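You operate a simulated robot arm through the tools that you are given. There is no shell and no other tool. Be economical: measure what you need, move in short steps, check, and stop when the job is done.

The job below is to be done with a simulated robot arm. You get a single attempt, and the scene is never put back.

Task
Straighten the crooked hammer head in the jig with the brown upright block.
Fine: loosen the jig knob, push the block against the head, tighten the knob again and draw the block back. Where these are worked on the way, their far stop is far enough and under half their travel is too little: brown upright block, jig knob.

Only the result counts: the job must be done as asked and must still hold three seconds after the hand-in. Knocking over, shifting, dropping, spilling or breaking anything else fails it.

Robot
A 6-joint arm with a two-finger parallel gripper, fixed in place. Base frame: the origin is at the foot of the arm, x ahead of it, y to its left, z up. Readings come in mm, degrees, newtons and seconds.
With the tool pointing down near the work surface it reaches from about 280 to 640 mm from the base axis. Its first joint turns from -115.0 to 115.0 degrees. Payload 3.43 kg.
The tool frame sits at the grasp point between the pads (the TCP): z along the fingers, y along the line on which they close. The tips reach 34 mm beyond it. The gripper opens to 128 mm. The fingers are 24 mm wide and 12 mm thick; the gripper's body (48 by 130 mm) begins 96 mm behind the TCP.
Orientation is that of the tool frame in the base frame, as [roll, pitch, yaw] about the fixed x, y, z axes, in that order (R = Rz(yaw) Ry(pitch) Rx(roll)). With the fingers straight down and closing along the base's y, the tool's x points along the base's -x, its y along +y and its z along -z.

Tools
- The arm moves only by the tool drive_tool. Its argument "commands" is a list of rows, each an object (a shift or turn left out is 0, a gripper value left out holds the last) with "delta_pos": the shift along the tool's x, y, z in units of 30 mm (1.0 is 30 mm), a list of three; "rot": the turn, a rotation vector about the tool's x, y, z in units of 8 degrees (1.0 is 8 degrees), a list of three; "fingers": the opening, from 0 (shut) to 1 (fully open). In form: [{"delta_pos": [tx, ty, tz], "rot": [ax, ay, az], "fingers": fingers}, ...]. A call has 1 to 8 rows; each row shifts and turns the commanded pose from where the row before left it, along the tool's axes as they then stand. A call with a number of a shift or a turn outside -1 to 1 is refused whole. Rows are played at 5 a second. More than 50 mm and 8.6 degrees between two rows, or a gripper value outside its range, and nothing of the call is played. Where a pose cannot be reached the arm comes as near as it can. A force on the tool above 50 N (or 10 N above the force at the start of the call, whichever is more), or a blocked arm, ends the call early, and 0.2 s more pass. Each finger travels about 153 mm/s and halts on what it meets, pressing with about 34 N; the grip force reading is that of the motor and also rises with nothing between the fingers. The clock runs only during rows and for 0.2 s after the last one: add rows that do not move to give the fingers time. The reply holds the time, the measured pose of the TCP, the force on the tool along the base axes, the opening and the grip force, in the units named above and with some noise, with the torque about the TCP (base axes, N m) and any sound that the robot's microphone picked up.
- Cameras (640 x 400 px; columns grow to the right, rows downward): "scene" is fixed at [49.8, -499.6, 1578.8]; the picture's right is [0.30, -0.95, 0.00], its down [-0.89, -0.28, -0.35] and it looks along [0.33, 0.10, -0.94] (base axes); focal length 317 px, centre (320, 200). "wrist" rides on the gripper at [76, -11, -160] in the tool frame; the picture's right is [0.15, 0.99, 0.00], its down [-0.88, 0.13, -0.46] and it looks along [-0.45, 0.07, 0.89] (tool axes); focal length 234 px, centre (320, 200). There is no depth. A picture from a camera that has moved, and an enlarged one, comes with that camera's place and axes in the base frame and with its lens.
- camera(camera): a new picture of that camera. It takes no simulated time.
- lift_body(by): slides the trunk up (or, below 0, down) by that many mm; the arm rides with it, the base frame stays. It gives what a move gives, with no picture.
- zoom(camera, box): a new picture of the part [left, top, right, bottom] of that camera's present view, enlarged. It takes no simulated time.
- finish_job(): hands the job in; it is judged then, once.

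Work in short steps. Places have to be worked out from the pictures, the camera data and where the tool is seen: move nearer, look again, correct. Check each grasp and each placing, and mend what went wrong. You have 120 turns and 68 pictures in all, those below and enlarged ones among them. Open the gripper and draw the arm clear of the work before you hand the job in, unless the task says otherwise; then end with one line.

The tools are called after "Emit:" as a command line: name --argument value ..., lists and objects as JSON in quotes. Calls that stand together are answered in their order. drive_tool: Moves the arm, as the interface text tells. Its arguments: {"type":"object","properties":{"commands":{"type":"array","items":{"type":"object","properties":{"delta_pos":{"type":"array","items":{"type":"number"}},"rot":{"type":"array","items":{"type":"number"}},"fingers":{"type":"number"}}}}},"required":["commands"]} The other tools are called the same way: lift_body (by) slides the trunk up or down; camera (camera) takes a picture; zoom (camera, box) takes an enlarged picture of a part of a camera's view; finish_job () hands the job in.

At the start:

```text
time_s: 0.0
tcp_pos: [237.7, -318.5, 1140.0]
tool_rot: [-179.9, 0.1, -180.0]
ft_force: [-0.7, 0.7, 0.0]
wrist_torque: [-0.03, 0.0, -0.03]
finger_gap: 127.7
grip_force: 0.1
trunk travel left (down, up): [-925.0, 65.0]
```

scene: 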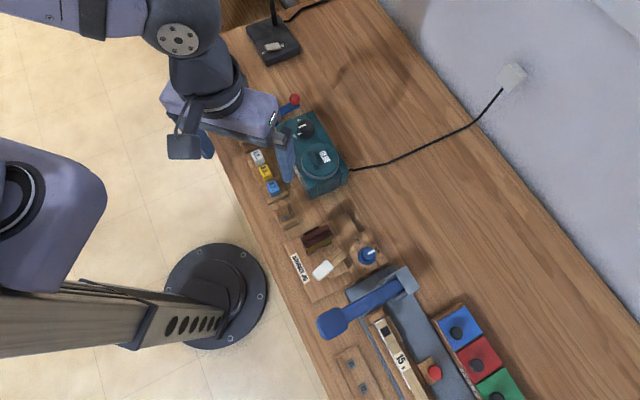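
wrist: 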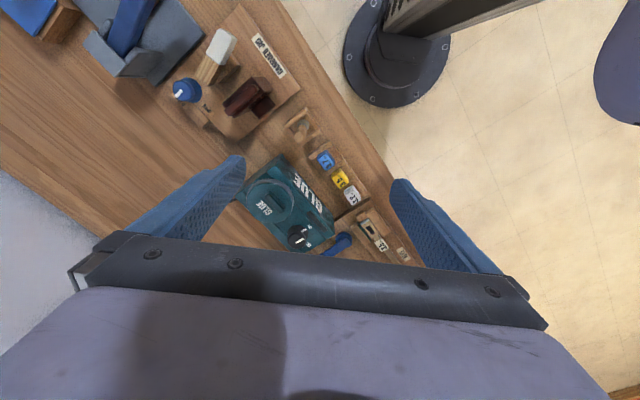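

The jig ("HAMMER JIG") seems to sit around scene pixel (330,255). I zoom in for detail.

Emit:
zoom --camera "scene" --box '[240, 180, 432, 300]'

Emit:
zoom --camera "wrist" --box '[140, 0, 332, 120]'

```text
3.33 times, centred on (336, 240) of scene
camera zoom: at [49.8, -499.6, 1578.8], right [0.3, -0.95, 0.0], down [-0.89, -0.28, -0.35], along [0.33, 0.1, -0.94], focal length 1056 px, centre (267, 67)
```

zoom: 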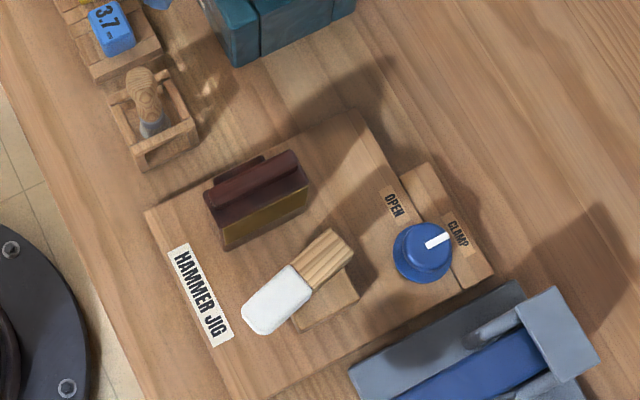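

```text
3.33 times, centred on (236, 60) of wrist
camera zoom: at [163.2, -328.3, 1299.6], right [-0.15, 0.99, 0.0], down [0.88, 0.13, 0.46], along [0.45, 0.07, -0.89], focal length 781 px, centre (600, 667)
```

zoom: 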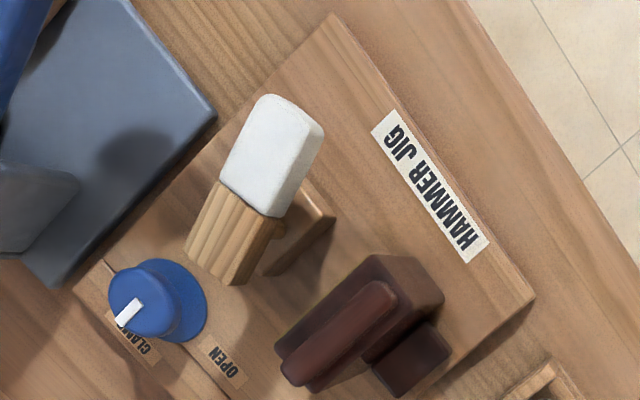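

Triangulating: the jig plate is at about z≈808, the knob's top about (215,-564,844), and the slide direction about (-0.7,-0.7). I move above the jig for a nearer look.

Emit:
drive_tool --commands '[{"delta_pos": [0.2, -0.95, 0.5]}, {"delta_pos": [0.2, -0.95, 0.5]}, {"delta_pos": [0.2, -0.95, 0.5]}, {"delta_pos": [0.2, -0.95, 0.5]}, {"delta_pos": [0.2, -0.95, 0.5]}, {"delta_pos": [0.2, -0.95, 0.5]}, {}]'

Emit:
camera --camera "wrist"

```text
time_s: 1.6
tcp_pos: [201.6, -486.7, 1052.6]
tool_rot: [-180.0, 0.0, 179.9]
ft_force: [-1.1, 0.2, 0.2]
wrist_torque: [-0.01, -0.05, -0.01]
finger_gap: 127.9
grip_force: 0.0
trunk travel left (down, up): [-925.0, 65.0]
```

```text
63 pictures are left
camera wrist: at [125.9, -497.8, 1210.8], right [-0.15, 0.99, 0.0], down [0.88, 0.13, 0.46], along [0.45, 0.07, -0.89], focal length 234 px, centre (320, 200)
```

wrist: 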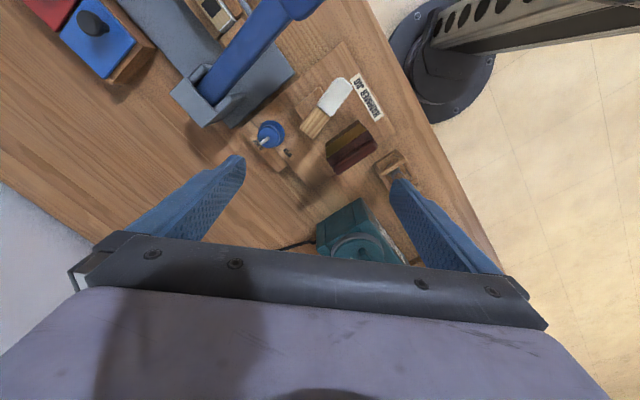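

I zoom on the jig from here.

Emit:
zoom --camera "wrist" --box '[232, 60, 424, 180]'

```text
3.33 times, centred on (328, 120) of wrist
camera zoom: at [125.9, -497.8, 1210.8], right [-0.15, 0.99, 0.0], down [0.88, 0.13, 0.46], along [0.45, 0.07, -0.89], focal length 781 px, centre (293, 467)
```

zoom: 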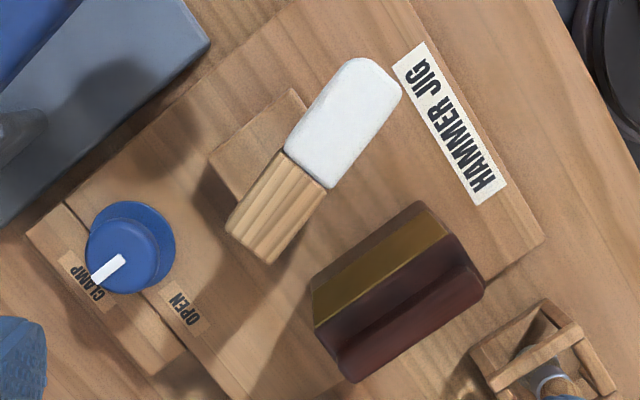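

The block ridge top is around (210,-445,898). I move above it, turn 45° so the fingers close along the slide, and look from the table edge side.

Emit:
drive_tool --commands '[{"delta_pos": [-0.15, 0.7, 0.6]}, {"delta_pos": [-0.15, 0.7, 0.6]}, {"rot": [0, 0, 0.94]}, {"rot": [0, 0, 0.94]}, {"rot": [0, 0, 0.94]}, {"rot": [0, 0, 0.94]}, {"rot": [0, 0, 0.94]}, {"rot": [0, 0, 0.94]}]'

Emit:
camera --camera "wrist"

```text
time_s: 3.4
tcp_pos: [210.4, -447.1, 1014.0]
tool_rot: [-179.9, 0.0, 134.7]
ft_force: [0.0, -0.7, 0.1]
wrist_torque: [-0.01, 0.02, -0.03]
finger_gap: 128.1
grip_force: 0.0
trunk travel left (down, up): [-925.0, 65.0]
```

```text
61 pictures are left
camera wrist: at [150.2, -400.5, 1173.7], right [0.6, 0.8, 0.0], down [0.71, -0.53, 0.46], along [0.36, -0.27, -0.89], focal length 234 px, centre (320, 200)
```

wrist: 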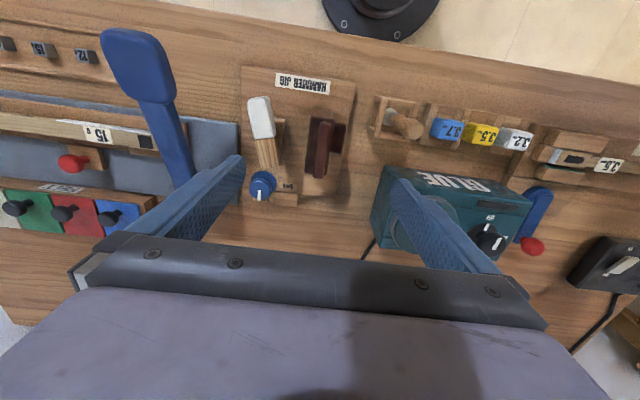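

I zoom on the jig.

Emit:
zoom --camera "wrist" --box '[224, 60, 384, 220]'

```text
2.50 times, centred on (304, 140) of wrist
camera zoom: at [150.2, -400.5, 1173.7], right [0.6, 0.8, 0.0], down [0.71, -0.53, 0.46], along [0.36, -0.27, -0.89], focal length 585 px, centre (360, 350)
```

zoom: 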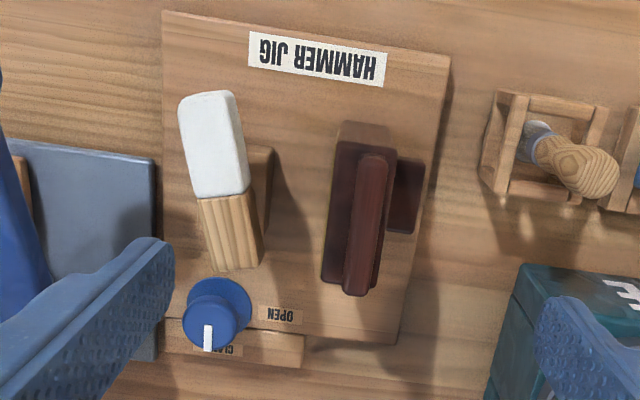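

The knob top is confirmed near (215,-564,844); the hammer top is ~889. I move over the knob with the fingers partly open and turn toward a start yaw that leaves 90° of opening turn.

Emit:
drive_tool --commands '[{"delta_pos": [-0.72, -0.655, 0.42], "fingers": 0.45}, {"delta_pos": [-0.72, -0.655, 0.42]}, {"delta_pos": [-0.72, -0.655, 0.42]}, {"delta_pos": [-0.72, -0.655, 0.42]}, {"rot": [0, 0, 1]}, {"rot": [0, 0, 1]}, {"rot": [0, 0, 1]}, {"rot": [0, 0, 1]}]'

Emit:
drive_tool --commands '[{"rot": [0, 0, 0.8]}, {"rot": [0, 0, 0.8]}, {}]'

Emit:
camera --camera "wrist"

```text
time_s: 5.2
tcp_pos: [216.3, -563.6, 964.3]
tool_rot: [179.9, 0.0, 102.7]
ft_force: [-0.6, 0.1, -0.2]
wrist_torque: [0.01, -0.03, 0.01]
finger_gap: 57.4
grip_force: 0.1
trunk travel left (down, up): [-925.0, 65.0]
```

```text
time_s: 6.0
tcp_pos: [216.7, -562.8, 964.9]
tool_rot: [-180.0, 0.0, 89.9]
ft_force: [-0.3, -0.7, 0.1]
wrist_torque: [0.02, -0.02, 0.0]
finger_gap: 57.4
grip_force: 0.1
trunk travel left (down, up): [-925.0, 65.0]
```

```text
59 pictures are left
camera wrist: at [206.0, -487.3, 1123.6], right [0.99, 0.15, 0.0], down [0.13, -0.88, 0.46], along [0.07, -0.45, -0.89], focal length 234 px, centre (320, 200)
```

wrist: 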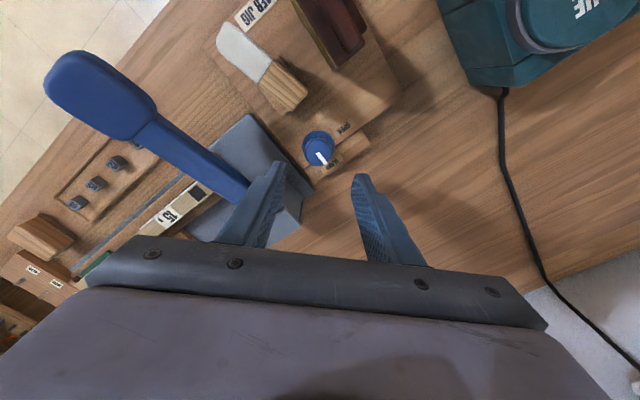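

The TCP axis projects to (319,150) at knob-top height, near the knob. Zoom to refine.

Emit:
zoom --camera "wrist" --box '[270, 110, 366, 206]'

```text
4.17 times, centred on (318, 158) of wrist
camera zoom: at [206.0, -487.3, 1123.6], right [0.99, 0.15, 0.0], down [0.13, -0.88, 0.46], along [0.07, -0.45, -0.89], focal length 976 px, centre (328, 375)
```

zoom: 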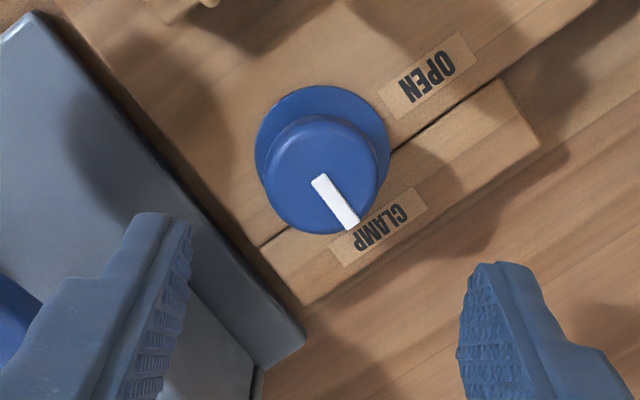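

Knob centre ≈(215.5,-566), cap Ø≈33 mm, cap from 817 to 844. I correct by 3 mm, narrow the fingers, and descend to z≈858.

Emit:
drive_tool --commands '[{"delta_pos": [-0.1, -0.03, 0.6], "fingers": 0.39}, {"delta_pos": [0, 0, 0.9]}, {"delta_pos": [0, 0, 0.9]}, {"delta_pos": [0, 0, 0.7]}, {"delta_pos": [0, 0, 0.45]}, {}]'

Emit:
camera --camera "wrist"

```text
time_s: 7.4
tcp_pos: [216.5, -565.2, 857.7]
tool_rot: [-180.0, -0.1, 90.1]
ft_force: [-0.4, 0.9, -0.7]
wrist_torque: [-0.01, 0.0, 0.01]
finger_gap: 49.8
grip_force: 0.1
trunk travel left (down, up): [-925.0, 65.0]
```

```text
57 pictures are left
camera wrist: at [205.6, -489.8, 1017.7], right [0.99, 0.15, 0.0], down [0.13, -0.88, 0.46], along [0.07, -0.45, -0.89], focal length 234 px, centre (320, 200)
```

wrist: 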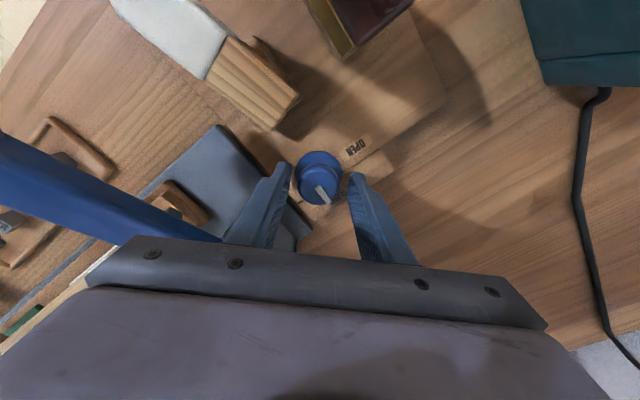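

The fingers straddle the knob's cap, centred. Now I close on it.

Emit:
drive_tool --commands '[{"fingers": 0}, {}, {}]'

Emit:
zoom --camera "wrist" --box '[256, 120, 384, 248]'

```text
time_s: 8.2
tcp_pos: [214.1, -566.7, 858.2]
tool_rot: [180.0, 0.1, 90.1]
ft_force: [-7.4, 0.4, -2.1]
wrist_torque: [-0.15, 0.44, 0.02]
finger_gap: 33.4
grip_force: 45.1
trunk travel left (down, up): [-925.0, 65.0]
```

```text
3.12 times, centred on (320, 184) of wrist
camera zoom: at [204.4, -489.9, 1017.7], right [0.99, 0.15, 0.0], down [0.13, -0.88, 0.46], along [0.07, -0.45, -0.89], focal length 732 px, centre (320, 250)
```

zoom: 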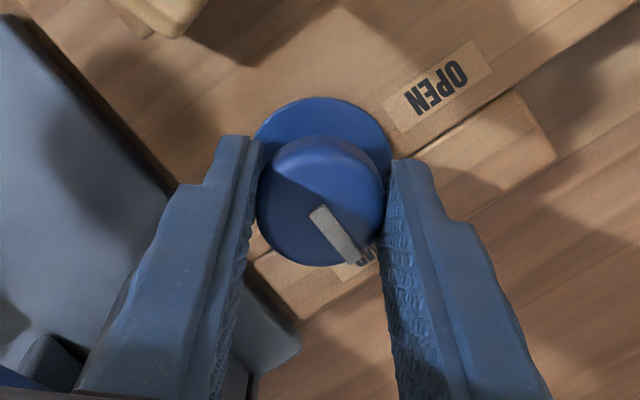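

The knob is gripped (33 mm). I turn counter-clockwise toward OPEN in small rows.

Emit:
drive_tool --commands '[{"delta_pos": [0, -0.04, 0], "rot": [0, 0, -0.6]}, {"rot": [0, 0, -0.8]}, {"rot": [0, 0, -0.8]}, {"rot": [0, 0, -0.8]}, {}]'

Emit:
zoom --camera "wrist" --box '[256, 120, 384, 248]'

```text
time_s: 9.4
tcp_pos: [215.1, -566.0, 857.3]
tool_rot: [180.0, 0.0, 114.2]
ft_force: [0.5, 1.7, 6.0]
wrist_torque: [1.14, 0.1, -0.03]
finger_gap: 33.2
grip_force: 45.0
trunk travel left (down, up): [-925.0, 65.0]
```

```text
3.12 times, centred on (320, 184) of wrist
camera zoom: at [174.2, -501.0, 1017.6], right [0.84, 0.54, 0.0], down [0.48, -0.75, 0.46], along [0.25, -0.38, -0.89], focal length 732 px, centre (320, 250)
```

zoom: 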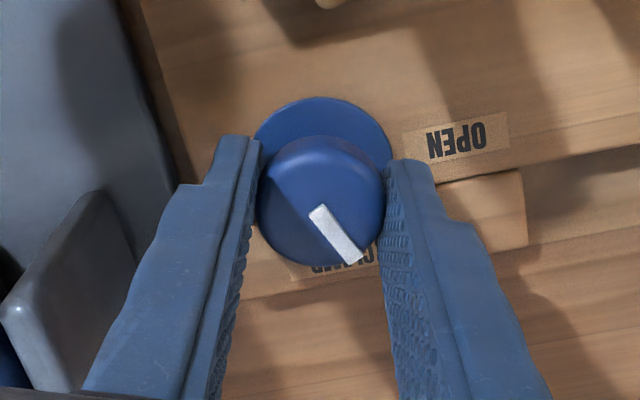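

The knob follows the gripper (pointer fixed to the fingers, moving off CLAMP). Continue.

Emit:
drive_tool --commands '[{"rot": [0, 0, -0.8]}, {"rot": [0, 0, -0.8]}, {"rot": [0, 0, -0.8]}, {"rot": [0, 0, -0.8]}, {}]'

Emit:
zoom --camera "wrist" --box '[256, 120, 384, 248]'

```text
time_s: 10.6
tcp_pos: [215.8, -566.3, 858.7]
tool_rot: [179.9, 0.2, 139.8]
ft_force: [4.2, 3.8, 7.7]
wrist_torque: [0.26, 0.09, -0.02]
finger_gap: 33.3
grip_force: 44.5
trunk travel left (down, up): [-925.0, 65.0]
```

```text
3.12 times, centred on (320, 184) of wrist
camera zoom: at [150.5, -524.8, 1017.5], right [0.53, 0.85, 0.0], down [0.76, -0.47, 0.46], along [0.39, -0.24, -0.89], focal length 732 px, centre (320, 250)
```

zoom: 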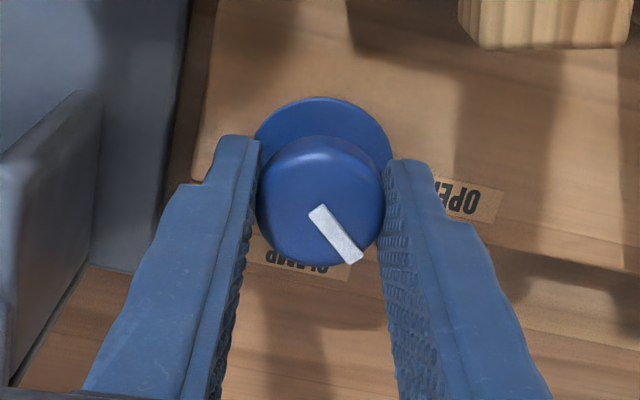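

Still turning freely; continue.

Emit:
drive_tool --commands '[{"rot": [0, 0, -0.8]}, {"rot": [0, 0, -0.8]}, {"rot": [0, 0, -0.8]}, {"rot": [0, 0, -0.8]}, {}]'

Emit:
zoom --camera "wrist" --box '[256, 120, 384, 248]'

```text
time_s: 11.8
tcp_pos: [216.1, -565.8, 858.8]
tool_rot: [-179.9, 0.1, 165.4]
ft_force: [4.7, 2.6, 6.4]
wrist_torque: [-0.23, -1.39, 0.02]
finger_gap: 33.4
grip_force: 44.4
trunk travel left (down, up): [-925.0, 65.0]
```

```text
3.12 times, centred on (320, 184) of wrist
camera zoom: at [139.5, -556.8, 1017.6], right [0.11, 0.99, 0.0], down [0.88, -0.1, 0.46], along [0.45, -0.05, -0.89], focal length 732 px, centre (320, 250)
```

zoom: 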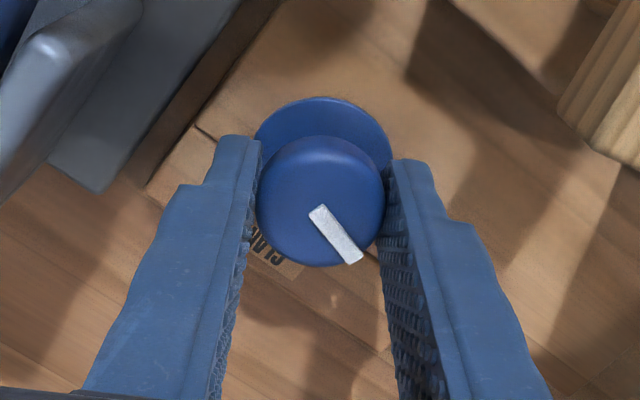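

75° turned so far, no resistance. Continue a bit more, watching for the stop.

Emit:
drive_tool --commands '[{"rot": [0, 0, -0.6]}, {"rot": [0, 0, -0.6]}, {"rot": [0, 0, -0.6]}, {}]'

Emit:
zoom --camera "wrist" --box '[256, 120, 384, 248]'

```text
time_s: 12.8
tcp_pos: [214.6, -565.7, 857.4]
tool_rot: [-179.9, -0.1, 179.8]
ft_force: [6.4, -1.8, 7.5]
wrist_torque: [-0.24, -1.12, -0.01]
finger_gap: 33.2
grip_force: 44.9
trunk travel left (down, up): [-925.0, 65.0]
```

```text
3.12 times, centred on (320, 184) of wrist
camera zoom: at [139.9, -575.9, 1017.6], right [-0.14, 0.99, 0.0], down [0.88, 0.13, 0.46], along [0.45, 0.06, -0.89], focal length 732 px, centre (320, 250)
```

zoom: 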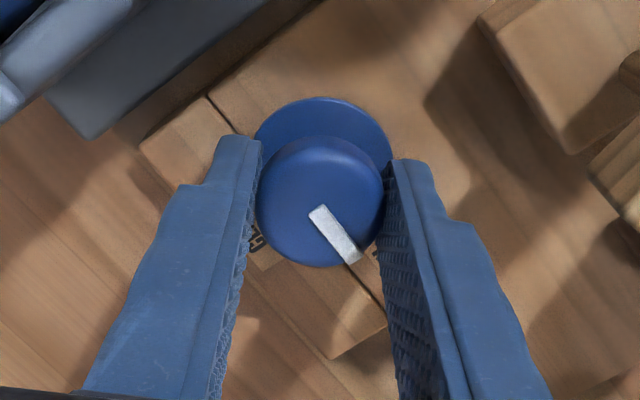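

The pointer now aims at OPEN (~45°). I try a few more degrees to feel the stop.

Emit:
drive_tool --commands '[{"rot": [0, 0, -0.5]}, {"rot": [0, 0, -0.5]}, {}]'

Emit:
zoom --camera "wrist" --box '[256, 120, 384, 248]'

```text
time_s: 13.6
tcp_pos: [213.7, -566.2, 858.4]
tool_rot: [-179.8, -0.1, -172.3]
ft_force: [-2.2, -2.3, 9.0]
wrist_torque: [-0.07, 0.48, -0.64]
finger_gap: 33.2
grip_force: 44.8
trunk travel left (down, up): [-925.0, 65.0]
```

```text
3.12 times, centred on (320, 184) of wrist
camera zoom: at [140.8, -586.6, 1017.6], right [-0.28, 0.96, 0.0], down [0.86, 0.25, 0.45], along [0.44, 0.13, -0.89], focal length 732 px, centre (320, 250)
```

zoom: 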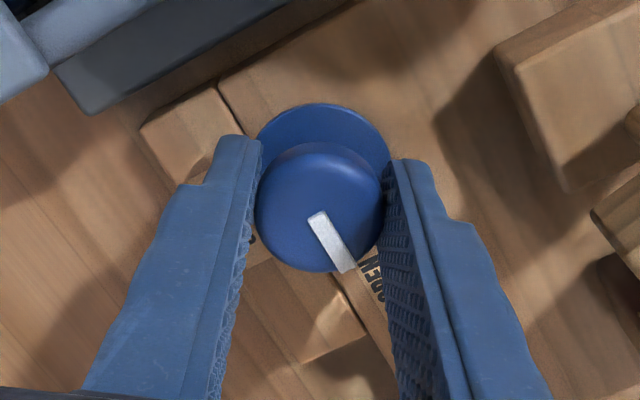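

The stop is reached (−0.64 N m, pad slip). I release and rise.

Emit:
drive_tool --commands '[{"fingers": 0.39}, {}, {"delta_pos": [0, 0, -0.8]}, {"delta_pos": [0, 0, -1]}, {"delta_pos": [0, 0, -1]}, {"delta_pos": [0, 0, -1]}, {"rot": [0, 0, 1]}, {"rot": [0, 0, 1]}]'

Emit:
camera --camera "wrist"

```text
time_s: 15.4
tcp_pos: [214.6, -564.7, 971.0]
tool_rot: [-179.8, -0.1, 171.6]
ft_force: [0.1, 0.2, -0.3]
wrist_torque: [0.0, -0.02, 0.01]
finger_gap: 49.9
grip_force: 0.1
trunk travel left (down, up): [-925.0, 65.0]
```

```text
50 pictures are left
camera wrist: at [138.5, -564.5, 1130.7], right [0.0, 1.0, 0.0], down [0.89, 0.0, 0.46], along [0.46, 0.0, -0.89], focal length 234 px, centre (320, 200)
```

wrist: 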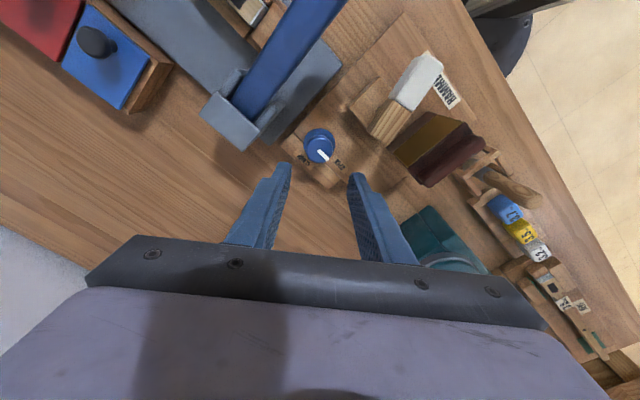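

I look at the block and head from this angle.

Emit:
zoom --camera "wrist" --box '[330, 40, 510, 200]'

```text
2.50 times, centred on (420, 120) of wrist
camera zoom: at [138.5, -564.5, 1130.7], right [0.0, 1.0, 0.0], down [0.89, 0.0, 0.46], along [0.46, 0.0, -0.89], focal length 585 px, centre (70, 400)
```

zoom: 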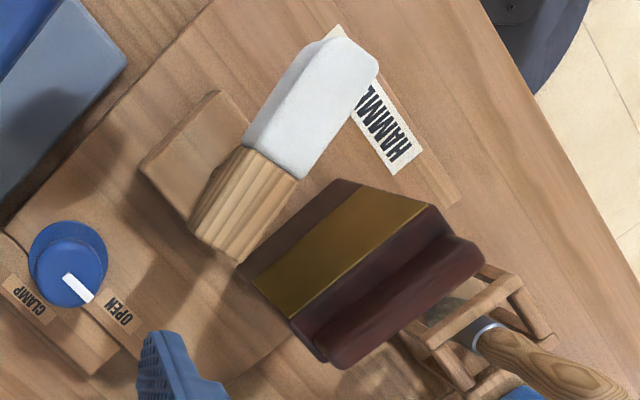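

The brass-faced front faces the head and the ridge on top is the handle. I re-orient to yaw ~135 at z≈1000 and hover over the ridge.

Emit:
drive_tool --commands '[{"delta_pos": [0, 0, -0.25], "rot": [0, 0, 0.92]}, {"delta_pos": [0, 0, -0.25], "rot": [0, 0, 0.92]}, {"delta_pos": [0, 0, -0.25], "rot": [0, 0, 0.92]}, {"delta_pos": [0, 0, -0.25], "rot": [0, 0, 0.92]}, {"delta_pos": [0, 0, -0.2], "rot": [0, 0, 0.92]}, {"delta_pos": [1, 0.88, 0]}, {"delta_pos": [1, 0.88, 0]}, {"delta_pos": [1, 0.88, 0]}]'

Emit:
camera --camera "wrist"

```text
time_s: 17.2
tcp_pos: [206.2, -444.7, 1007.2]
tool_rot: [-179.9, 0.1, 134.8]
ft_force: [-0.2, 1.0, 0.0]
wrist_torque: [-0.02, -0.02, -0.01]
finger_gap: 50.0
grip_force: 0.1
trunk travel left (down, up): [-925.0, 65.0]
```

```text
48 pictures are left
camera wrist: at [146.6, -398.3, 1167.1], right [0.6, 0.8, 0.0], down [0.71, -0.53, 0.46], along [0.37, -0.28, -0.89], focal length 234 px, centre (320, 200)
```

wrist: 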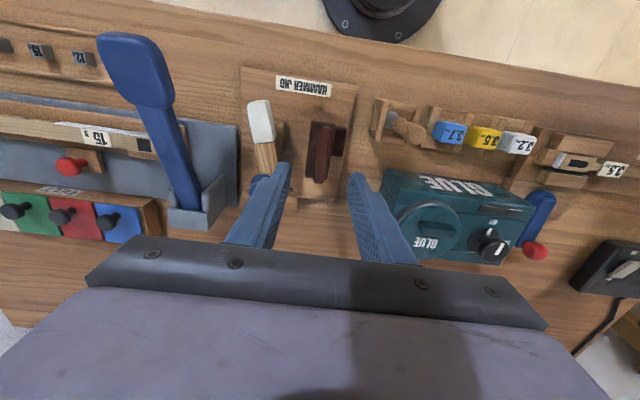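

The ridge lies just below the TCP axis. Zoom to measure it.

Emit:
zoom --camera "wrist" --box '[272, 104, 368, 200]'

```text
4.17 times, centred on (320, 152) of wrist
camera zoom: at [146.6, -398.3, 1167.1], right [0.6, 0.8, 0.0], down [0.71, -0.53, 0.46], along [0.37, -0.28, -0.89], focal length 976 px, centre (320, 400)
```

zoom: 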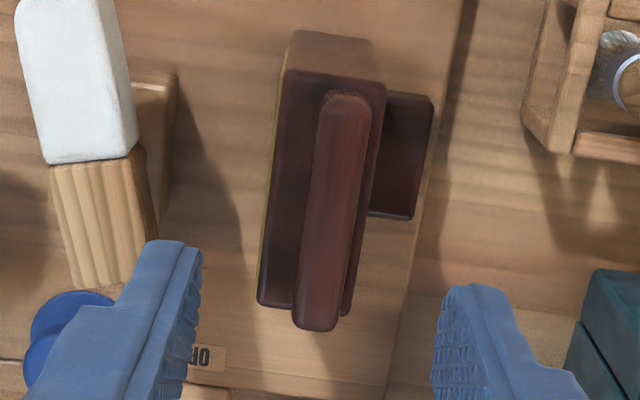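

The ridge is ~13 mm wide, aligned with the tool, ~5 mm toward +y of the tool. I correct and descend to z≈925 with the fingers straddling, then check.

Emit:
drive_tool --commands '[{"delta_pos": [0, 0.16, 0.5]}, {"delta_pos": [0, 0, 0.8]}, {"delta_pos": [0, 0, 0.8]}, {"delta_pos": [0, 0, 0.6]}, {}]'

Emit:
camera --camera "wrist"

Emit:
zoom --camera "scene" --box '[250, 180, 410, 300]'

```text
time_s: 18.4
tcp_pos: [210.8, -444.6, 925.1]
tool_rot: [-179.9, 0.0, 135.0]
ft_force: [-0.4, -0.6, 0.8]
wrist_torque: [-0.02, 0.01, 0.02]
finger_gap: 49.9
grip_force: 0.0
trunk travel left (down, up): [-925.0, 65.0]
```

```text
46 pictures are left
camera wrist: at [150.3, -397.7, 1085.4], right [0.6, 0.8, 0.0], down [0.71, -0.53, 0.46], along [0.37, -0.27, -0.89], focal length 234 px, centre (320, 200)
```

wrist: 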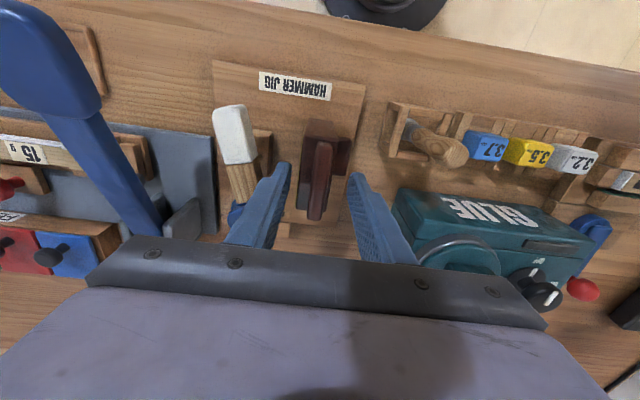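

```text
3.33 times, centred on (330, 240) of scene
camera zoom: at [49.8, -499.6, 1578.8], right [0.3, -0.95, 0.0], down [-0.89, -0.28, -0.35], along [0.33, 0.1, -0.94], focal length 1056 px, centre (287, 67)
```

zoom: 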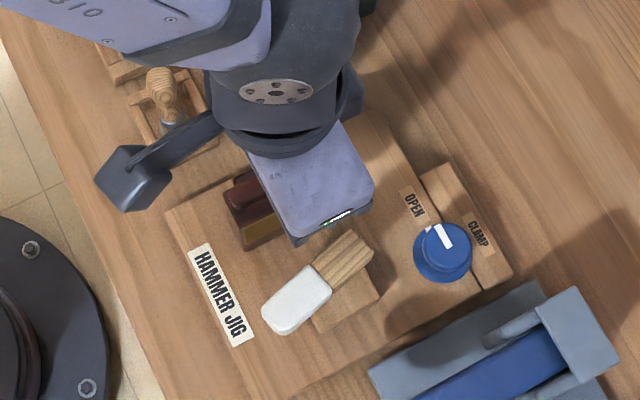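

Parallax gives ridge top ≈910, so the tips are ~19 mm below it. The knob still reads OPEN. I close on the ridge.

Emit:
drive_tool --commands '[{"fingers": 0.2}, {"fingers": 0}, {}]'

Emit:
zoom --camera "wrist" --box '[240, 100, 400, 240]'

```text
time_s: 19.2
tcp_pos: [208.3, -445.8, 926.4]
tool_rot: [180.0, 0.1, 134.9]
ft_force: [-18.0, -12.2, -3.6]
wrist_torque: [-0.72, 0.38, 0.27]
finger_gap: 27.3
grip_force: 45.0
trunk travel left (down, up): [-925.0, 65.0]
```

```text
2.86 times, centred on (320, 170) of wrist
camera zoom: at [147.3, -400.4, 1085.3], right [0.6, 0.8, 0.0], down [0.71, -0.53, 0.46], along [0.37, -0.27, -0.89], focal length 669 px, centre (320, 286)
```

zoom: 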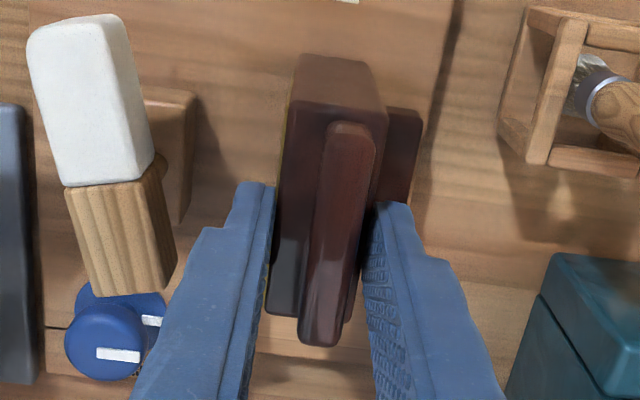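

It gripped the body (27 mm), which would put a finger between block and head. I reopen, rise 8 mm and grip the ridge alone.

Emit:
drive_tool --commands '[{"fingers": 0.35}, {"delta_pos": [0, 0, -0.27]}, {}, {"fingers": 0}, {}, {}]'

Emit:
zoom --camera "wrist" --box '[240, 100, 400, 240]'

```text
time_s: 20.6
tcp_pos: [208.5, -447.6, 933.6]
tool_rot: [-180.0, 0.2, 134.8]
ft_force: [-19.4, -12.8, -0.1]
wrist_torque: [-0.37, 0.73, 0.14]
finger_gap: 27.7
grip_force: 45.2
trunk travel left (down, up): [-925.0, 65.0]
```

```text
2.86 times, centred on (320, 170) of wrist
camera zoom: at [146.8, -399.9, 1093.4], right [0.6, 0.8, 0.0], down [0.71, -0.53, 0.46], along [0.37, -0.27, -0.89], focal length 669 px, centre (320, 286)
```

zoom: 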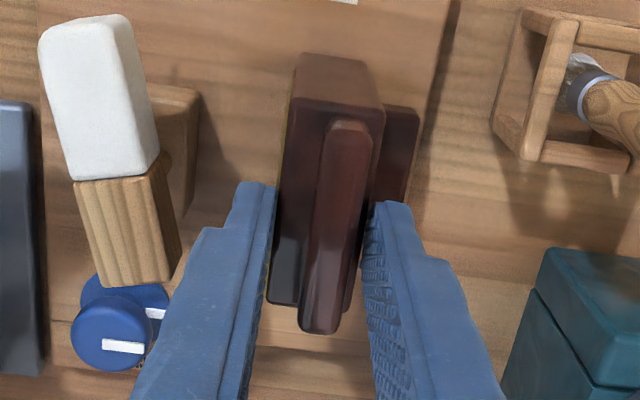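

Still the body. I rise another 8 mm and retry.

Emit:
drive_tool --commands '[{"fingers": 0.35}, {"delta_pos": [0, 0, -0.27]}, {}, {"fingers": 0}, {}, {}]'

Emit:
zoom --camera "wrist" --box '[240, 100, 400, 240]'

```text
time_s: 22.0
tcp_pos: [210.2, -444.8, 941.4]
tool_rot: [-180.0, 0.1, 135.0]
ft_force: [-7.5, -6.1, -2.7]
wrist_torque: [-0.05, 0.39, 0.15]
finger_gap: 12.5
grip_force: 45.0
trunk travel left (down, up): [-925.0, 65.0]
```

```text
2.86 times, centred on (320, 170) of wrist
camera zoom: at [148.9, -398.3, 1101.1], right [0.6, 0.8, 0.0], down [0.71, -0.53, 0.46], along [0.37, -0.27, -0.89], focal length 669 px, centre (320, 286)
```

zoom: 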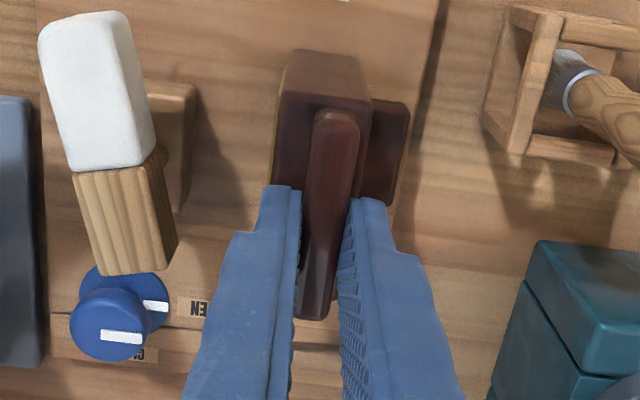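

The ridge is gripped (12.5 mm). Now I push along the slide toward the head in small steps (−y of tool), ~24 mm first.

Emit:
drive_tool --commands '[{"delta_pos": [0, -0.2, 0]}, {"delta_pos": [0, -0.2, 0]}, {"delta_pos": [0, -0.2, 0]}, {"delta_pos": [0, -0.2, 0]}, {}]'

Emit:
zoom --camera "wrist" --box '[240, 100, 400, 240]'

```text
time_s: 23.2
tcp_pos: [192.5, -460.7, 942.0]
tool_rot: [180.0, -0.1, 134.9]
ft_force: [1.2, -1.6, -11.6]
wrist_torque: [0.1, 0.21, 0.34]
finger_gap: 12.6
grip_force: 45.0
trunk travel left (down, up): [-925.0, 65.0]
```

```text
2.86 times, centred on (320, 170) of wrist
camera zoom: at [132.4, -415.4, 1101.3], right [0.6, 0.8, 0.0], down [0.71, -0.53, 0.45], along [0.36, -0.27, -0.89], focal length 669 px, centre (320, 286)
```

zoom: 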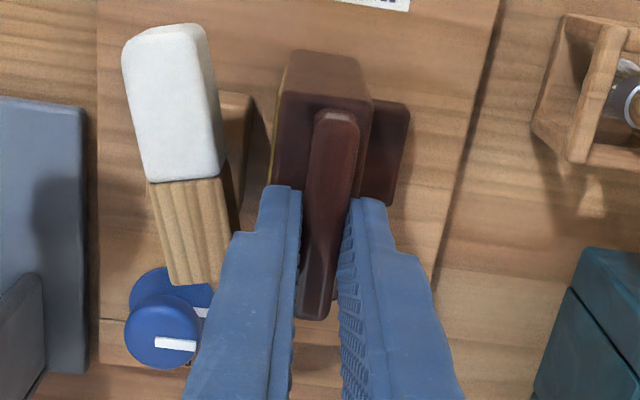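

The block moves well; roughly 12 mm gap remains. I continue slowly.

Emit:
drive_tool --commands '[{"delta_pos": [0, -0.15, 0]}, {"delta_pos": [0, -0.15, 0]}, {"delta_pos": [0, -0.15, 0]}, {}]'

Emit:
zoom --camera "wrist" --box '[240, 100, 400, 240]'

```text
time_s: 24.2
tcp_pos: [184.9, -468.6, 941.5]
tool_rot: [179.9, -0.2, 135.0]
ft_force: [6.6, 5.7, -14.2]
wrist_torque: [-0.42, -0.18, 0.62]
finger_gap: 12.3
grip_force: 45.6
trunk travel left (down, up): [-925.0, 65.0]
```

```text
2.86 times, centred on (320, 170) of wrist
camera zoom: at [124.3, -423.6, 1101.4], right [0.6, 0.8, 0.0], down [0.71, -0.53, 0.45], along [0.36, -0.27, -0.89], focal length 669 px, centre (320, 286)
```

zoom: 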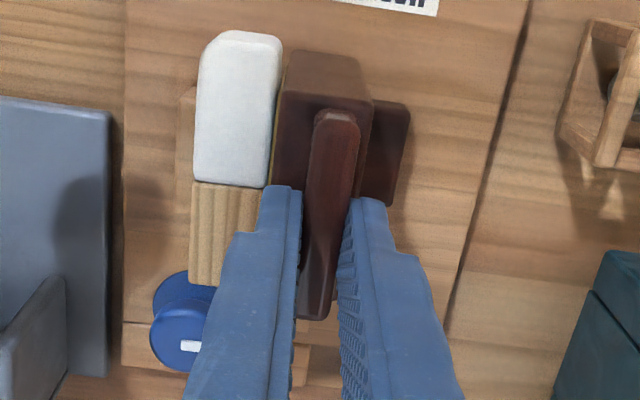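

The head has turned and looks nearly flush with the block's face. I push on to the firm stop.

Emit:
drive_tool --commands '[{"delta_pos": [0, -0.1, 0]}, {"delta_pos": [0, -0.1, 0]}, {}]'

Emit:
zoom --camera "wrist" --box '[240, 100, 400, 240]'

```text
time_s: 25.0
tcp_pos: [184.4, -468.6, 942.1]
tool_rot: [179.8, -0.2, 135.0]
ft_force: [27.4, 20.2, -10.6]
wrist_torque: [0.48, -0.44, 0.56]
finger_gap: 12.3
grip_force: 45.0
trunk travel left (down, up): [-925.0, 65.0]
```

```text
2.86 times, centred on (320, 170) of wrist
camera zoom: at [124.2, -424.2, 1101.5], right [0.6, 0.8, 0.0], down [0.71, -0.53, 0.45], along [0.36, -0.27, -0.89], focal length 669 px, centre (320, 286)
```

zoom: 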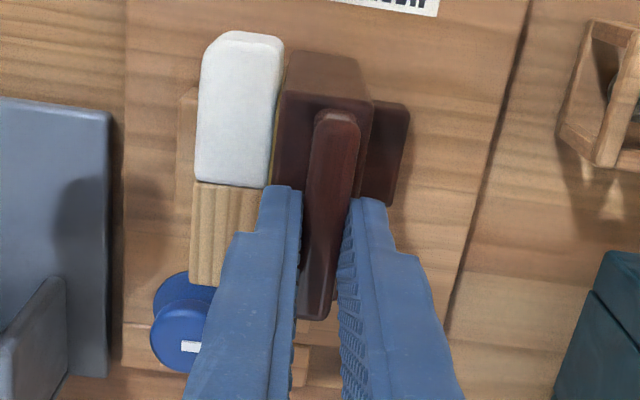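

Firm stop at ~34 N, with the head flush. I relax the push without pulling back, then check the force.

Emit:
drive_tool --commands '[{"delta_pos": [0, 0.1, 0]}, {}]'

```text
time_s: 25.6
tcp_pos: [183.8, -469.9, 942.4]
tool_rot: [-179.9, -0.1, 134.8]
ft_force: [20.7, 16.0, -11.4]
wrist_torque: [1.1, 0.23, 0.23]
finger_gap: 12.7
grip_force: 45.1
trunk travel left (down, up): [-925.0, 65.0]
```

I relax a bit more, open the fingers a little and rise.

Emit:
drive_tool --commands '[{"delta_pos": [0, 0.12, 0]}, {"fingers": 0.3}, {}, {"delta_pos": [0, 0, -0.7]}, {"delta_pos": [0, 0, -0.7]}, {"delta_pos": [0, 0, -0.6]}, {}]'

Emit:
camera --camera "wrist"

Emit:
zoom --camera "wrist" --box '[240, 80, 400, 220]'

```text
time_s: 27.2
tcp_pos: [185.0, -469.8, 1001.7]
tool_rot: [180.0, 0.0, 134.8]
ft_force: [0.4, 0.6, 0.3]
wrist_torque: [0.03, -0.02, -0.01]
finger_gap: 38.5
grip_force: 0.2
trunk travel left (down, up): [-925.0, 65.0]
```

```text
38 pictures are left
camera wrist: at [123.8, -424.1, 1160.9], right [0.6, 0.8, 0.0], down [0.71, -0.53, 0.46], along [0.37, -0.27, -0.89], focal length 234 px, centre (320, 200)
```

wrist: 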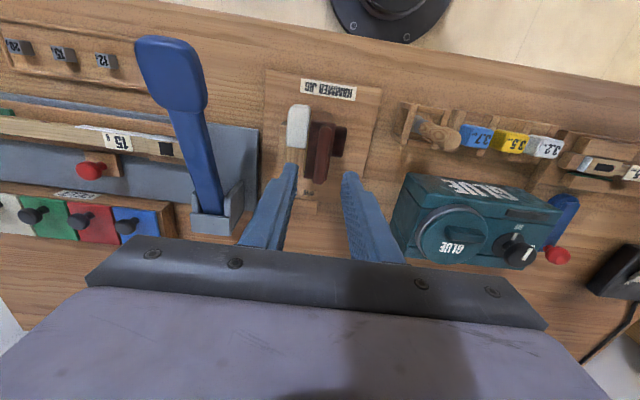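

```text
2.86 times, centred on (320, 150) of wrist
camera zoom: at [123.8, -424.1, 1160.9], right [0.6, 0.8, 0.0], down [0.71, -0.53, 0.46], along [0.37, -0.27, -0.89], focal length 669 px, centre (320, 343)
```

zoom: 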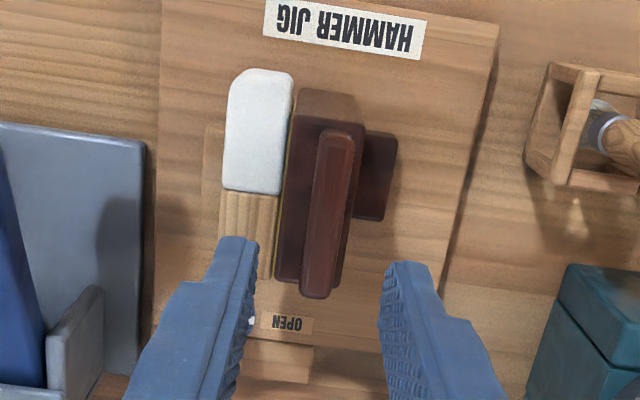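

Block and head rest flush. Now back above the knob and turn toward yaw 180 for the tightening grip.

Emit:
drive_tool --commands '[{"delta_pos": [-0.993, -0.517, 0], "fingers": 0.39}, {"delta_pos": [-0.993, -0.517, 0]}, {"delta_pos": [-0.993, -0.517, 0]}, {"rot": [0, 0, -1]}, {"rot": [0, 0, -1]}, {"rot": [0, 0, -1]}, {"rot": [0, 0, -1]}, {"rot": [0, 0, -1]}]'

Emit:
drive_tool --commands '[{"delta_pos": [0, 0, 0.5], "rot": [0, 0, -0.6]}, {"delta_pos": [0, 0, 0.5]}, {}]'

Emit:
zoom --camera "wrist" --box '[256, 90, 384, 218]'

```text
time_s: 29.0
tcp_pos: [214.2, -566.2, 1001.6]
tool_rot: [180.0, 0.1, 175.0]
ft_force: [-0.3, -0.2, 0.0]
wrist_torque: [-0.02, 0.03, -0.01]
finger_gap: 50.1
grip_force: 0.1
trunk travel left (down, up): [-925.0, 65.0]
```

```text
time_s: 29.8
tcp_pos: [212.9, -565.3, 972.5]
tool_rot: [179.9, 0.0, 179.8]
ft_force: [-0.5, -0.7, 0.2]
wrist_torque: [0.0, -0.01, -0.01]
finger_gap: 49.6
grip_force: 0.1
trunk travel left (down, up): [-925.0, 65.0]
```

```text
3.12 times, centred on (320, 154) of wrist
camera zoom: at [138.5, -576.0, 1131.7], right [-0.14, 0.99, 0.0], down [0.88, 0.13, 0.46], along [0.45, 0.06, -0.89], focal length 732 px, centre (320, 344)
```

zoom: 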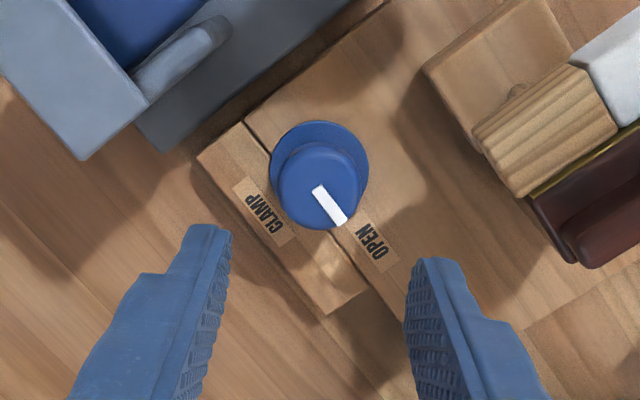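

The knob is centred under the hand. I descend to z≈858 and close.

Emit:
drive_tool --commands '[{"delta_pos": [-0.08, -0.02, 0.6]}, {"delta_pos": [0, 0, 0.9]}, {"delta_pos": [0, 0, 0.9]}, {"delta_pos": [0, 0, 0.8]}, {"delta_pos": [0, 0, 0.6]}, {"fingers": 0}, {}, {}]'

Emit:
zoom --camera "wrist" --box '[256, 120, 384, 248]'

```text
time_s: 31.6
tcp_pos: [218.3, -566.7, 858.2]
tool_rot: [180.0, 0.0, 179.7]
ft_force: [-0.8, -0.9, -2.5]
wrist_torque: [-0.32, 0.12, 0.03]
finger_gap: 33.3
grip_force: 44.6
trunk travel left (down, up): [-925.0, 65.0]
```

```text
3.12 times, centred on (320, 184) of wrist
camera zoom: at [142.2, -576.2, 1017.7], right [-0.14, 0.99, 0.0], down [0.88, 0.13, 0.46], along [0.45, 0.06, -0.89], focal length 732 px, centre (320, 250)
```

zoom: 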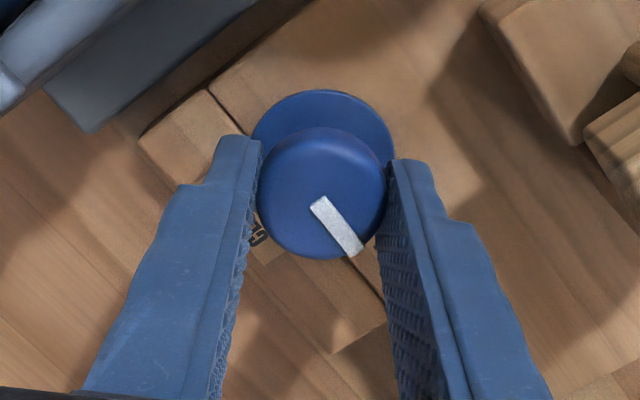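

Gripped. I turn clockwise toward CLAMP, with a small centring shift.

Emit:
drive_tool --commands '[{"delta_pos": [0.08, 0, 0]}, {"rot": [0, 0, 0.8]}, {"rot": [0, 0, 0.8]}, {"rot": [0, 0, 0.8]}, {"rot": [0, 0, 0.8]}, {"rot": [0, 0, 0.8]}, {}]'

Emit:
zoom --camera "wrist" --box '[256, 120, 384, 248]'

```text
time_s: 33.2
tcp_pos: [217.6, -566.9, 858.3]
tool_rot: [-180.0, 0.1, 147.5]
ft_force: [15.7, -6.0, 0.2]
wrist_torque: [0.29, -0.12, 0.0]
finger_gap: 33.2
grip_force: 45.3
trunk travel left (down, up): [-925.0, 65.0]
```

```text
3.12 times, centred on (320, 184) of wrist
camera zoom: at [147.5, -535.2, 1017.6], right [0.41, 0.91, 0.0], down [0.81, -0.36, 0.46], along [0.42, -0.19, -0.89], focal length 732 px, centre (320, 250)
```

zoom: 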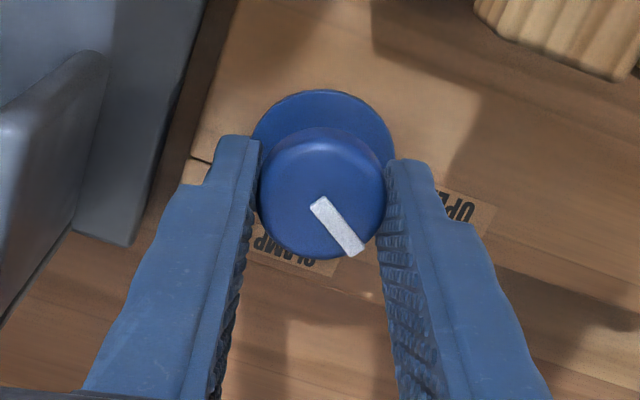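

Turning well; I relieve the small side force and continue.

Emit:
drive_tool --commands '[{"delta_pos": [-0.08, 0.03, 0], "rot": [0, 0, 0.8]}, {"rot": [0, 0, 0.8]}, {"rot": [0, 0, 0.8]}, {"rot": [0, 0, 0.8]}, {"rot": [0, 0, 0.8]}, {}]'

Emit:
drive_tool --commands '[{"rot": [0, 0, 0.8]}, {"rot": [0, 0, 0.8]}, {"rot": [0, 0, 0.8]}, {}]'

Emit:
zoom --camera "wrist" --box '[256, 120, 384, 248]'

```text
time_s: 34.6
tcp_pos: [216.8, -568.0, 859.0]
tool_rot: [-179.9, -0.2, 115.6]
ft_force: [2.5, -8.4, -2.6]
wrist_torque: [-0.12, 0.3, -0.04]
finger_gap: 33.3
grip_force: 44.6
trunk travel left (down, up): [-925.0, 65.0]
```

```text
time_s: 35.6
tcp_pos: [215.0, -568.5, 857.7]
tool_rot: [179.9, -0.1, 96.3]
ft_force: [-5.5, -11.0, 3.0]
wrist_torque: [0.9, 0.51, 0.02]
finger_gap: 33.1
grip_force: 45.3
trunk travel left (down, up): [-925.0, 65.0]
```

```text
3.12 times, centred on (320, 184) of wrist
camera zoom: at [196.4, -493.7, 1017.7], right [0.97, 0.25, 0.0], down [0.23, -0.86, 0.46], along [0.12, -0.44, -0.89], focal length 732 px, centre (320, 250)
```

zoom: 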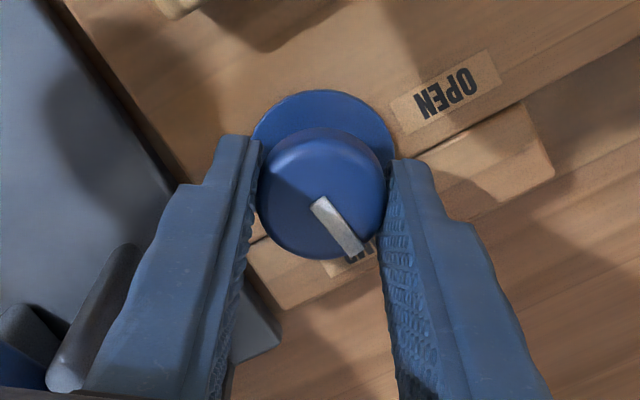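

Near CLAMP with no stop yet. I go on in small turns until torque shows.

Emit:
drive_tool --commands '[{"rot": [0, 0, 0.6]}, {"rot": [0, 0, 0.6]}, {}]'

Emit:
drive_tool --commands '[{"rot": [0, 0, 0.5]}, {}]'

Emit:
zoom --camera "wrist" --box '[256, 120, 384, 248]'

```text
time_s: 36.4
tcp_pos: [215.0, -567.2, 858.8]
tool_rot: [-179.8, 0.1, 86.9]
ft_force: [-12.1, -10.4, 2.4]
wrist_torque: [-0.38, 0.17, 0.62]
finger_gap: 33.4
grip_force: 44.7
trunk travel left (down, up): [-925.0, 65.0]
```

```text
time_s: 37.0
tcp_pos: [214.6, -566.2, 858.9]
tool_rot: [-179.8, -0.1, 82.9]
ft_force: [-10.6, -6.9, 2.0]
wrist_torque: [-0.15, 0.32, 0.62]
finger_gap: 33.3
grip_force: 45.2
trunk travel left (down, up): [-925.0, 65.0]
```

```text
3.12 times, centred on (320, 184) of wrist
camera zoom: at [214.0, -489.7, 1017.8], right [1.0, 0.02, 0.0], down [0.02, -0.89, 0.45], along [0.01, -0.45, -0.89], focal length 732 px, centre (320, 250)
```

zoom: 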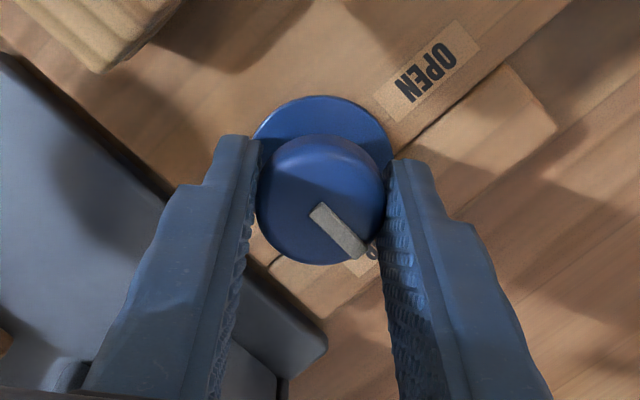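

The CLAMP stop is reached (0.62 N m slip). I release, rise, and begin turning back to yaw 135.

Emit:
drive_tool --commands '[{"fingers": 0.39}, {}, {"delta_pos": [0, 0, -0.8]}, {"delta_pos": [0, 0, -1]}, {"delta_pos": [0, 0, -1]}, {"delta_pos": [0, 0, -1]}, {"delta_pos": [0, 0, -1]}, {}]'

Emit:
drive_tool --commands '[{"rot": [0, 0, -0.93]}, {"rot": [0, 0, -0.93]}, {"rot": [0, 0, -0.93]}, {"rot": [0, 0, -0.93]}, {"rot": [0, 0, -0.93]}, {"rot": [0, 0, -0.93]}, {"rot": [0, 0, -0.93]}, {}]'

Emit:
zoom --camera "wrist" --box '[256, 60, 416, 220]'

```text
time_s: 38.8
tcp_pos: [216.2, -566.8, 1003.0]
tool_rot: [-180.0, -0.1, 82.9]
ft_force: [-0.3, 0.0, -0.7]
wrist_torque: [0.01, 0.02, 0.02]
finger_gap: 49.9
grip_force: 0.1
trunk travel left (down, up): [-925.0, 65.0]
```

```text
time_s: 40.6
tcp_pos: [217.3, -566.8, 1003.4]
tool_rot: [180.0, 0.1, 135.1]
ft_force: [0.1, -0.3, 0.8]
wrist_torque: [0.01, 0.01, 0.04]
finger_gap: 49.6
grip_force: 0.0
trunk travel left (down, up): [-925.0, 65.0]
```

```text
2.50 times, centred on (336, 140) of wrist
camera zoom: at [155.6, -520.8, 1162.0], right [0.59, 0.8, 0.0], down [0.72, -0.53, 0.46], along [0.37, -0.27, -0.89], focal length 585 px, centre (280, 350)
```

zoom: 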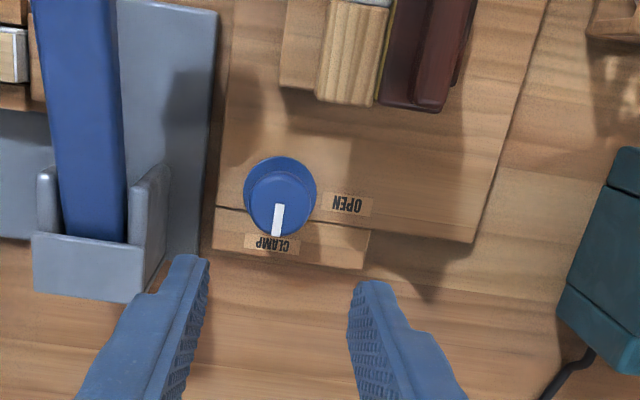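

The pointer is on CLAMP. I return above the ridge and descend to the former grip height.

Emit:
drive_tool --commands '[{"delta_pos": [0.762, 0.383, 0], "fingers": 0.3}, {"delta_pos": [0.762, 0.383, 0]}, {"delta_pos": [0.762, 0.383, 0]}, {"delta_pos": [0.762, 0.383, 0]}, {"delta_pos": [0, 0, 0.7]}, {}]'

Emit:
zoom --camera "wrist" --box '[240, 80, 400, 220]'

```text
time_s: 42.0
tcp_pos: [183.3, -468.5, 982.9]
tool_rot: [-180.0, 0.0, 134.9]
ft_force: [0.2, 0.9, -1.2]
wrist_torque: [0.01, 0.01, 0.0]
finger_gap: 38.5
grip_force: 0.0
trunk travel left (down, up): [-925.0, 65.0]
```

```text
2.86 times, centred on (320, 150) of wrist
camera zoom: at [122.7, -423.0, 1141.4], right [0.6, 0.8, 0.0], down [0.71, -0.53, 0.46], along [0.37, -0.27, -0.89], focal length 669 px, centre (320, 343)
```

zoom: 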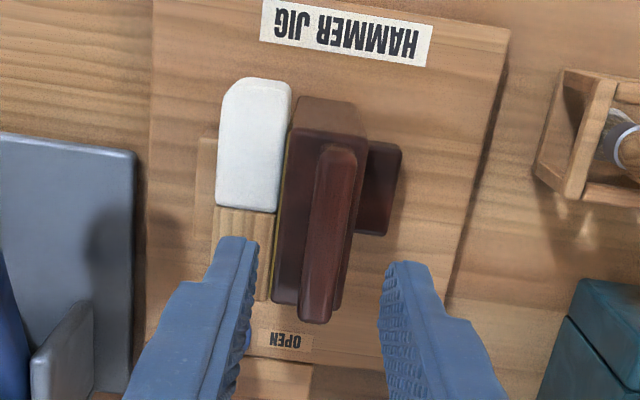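

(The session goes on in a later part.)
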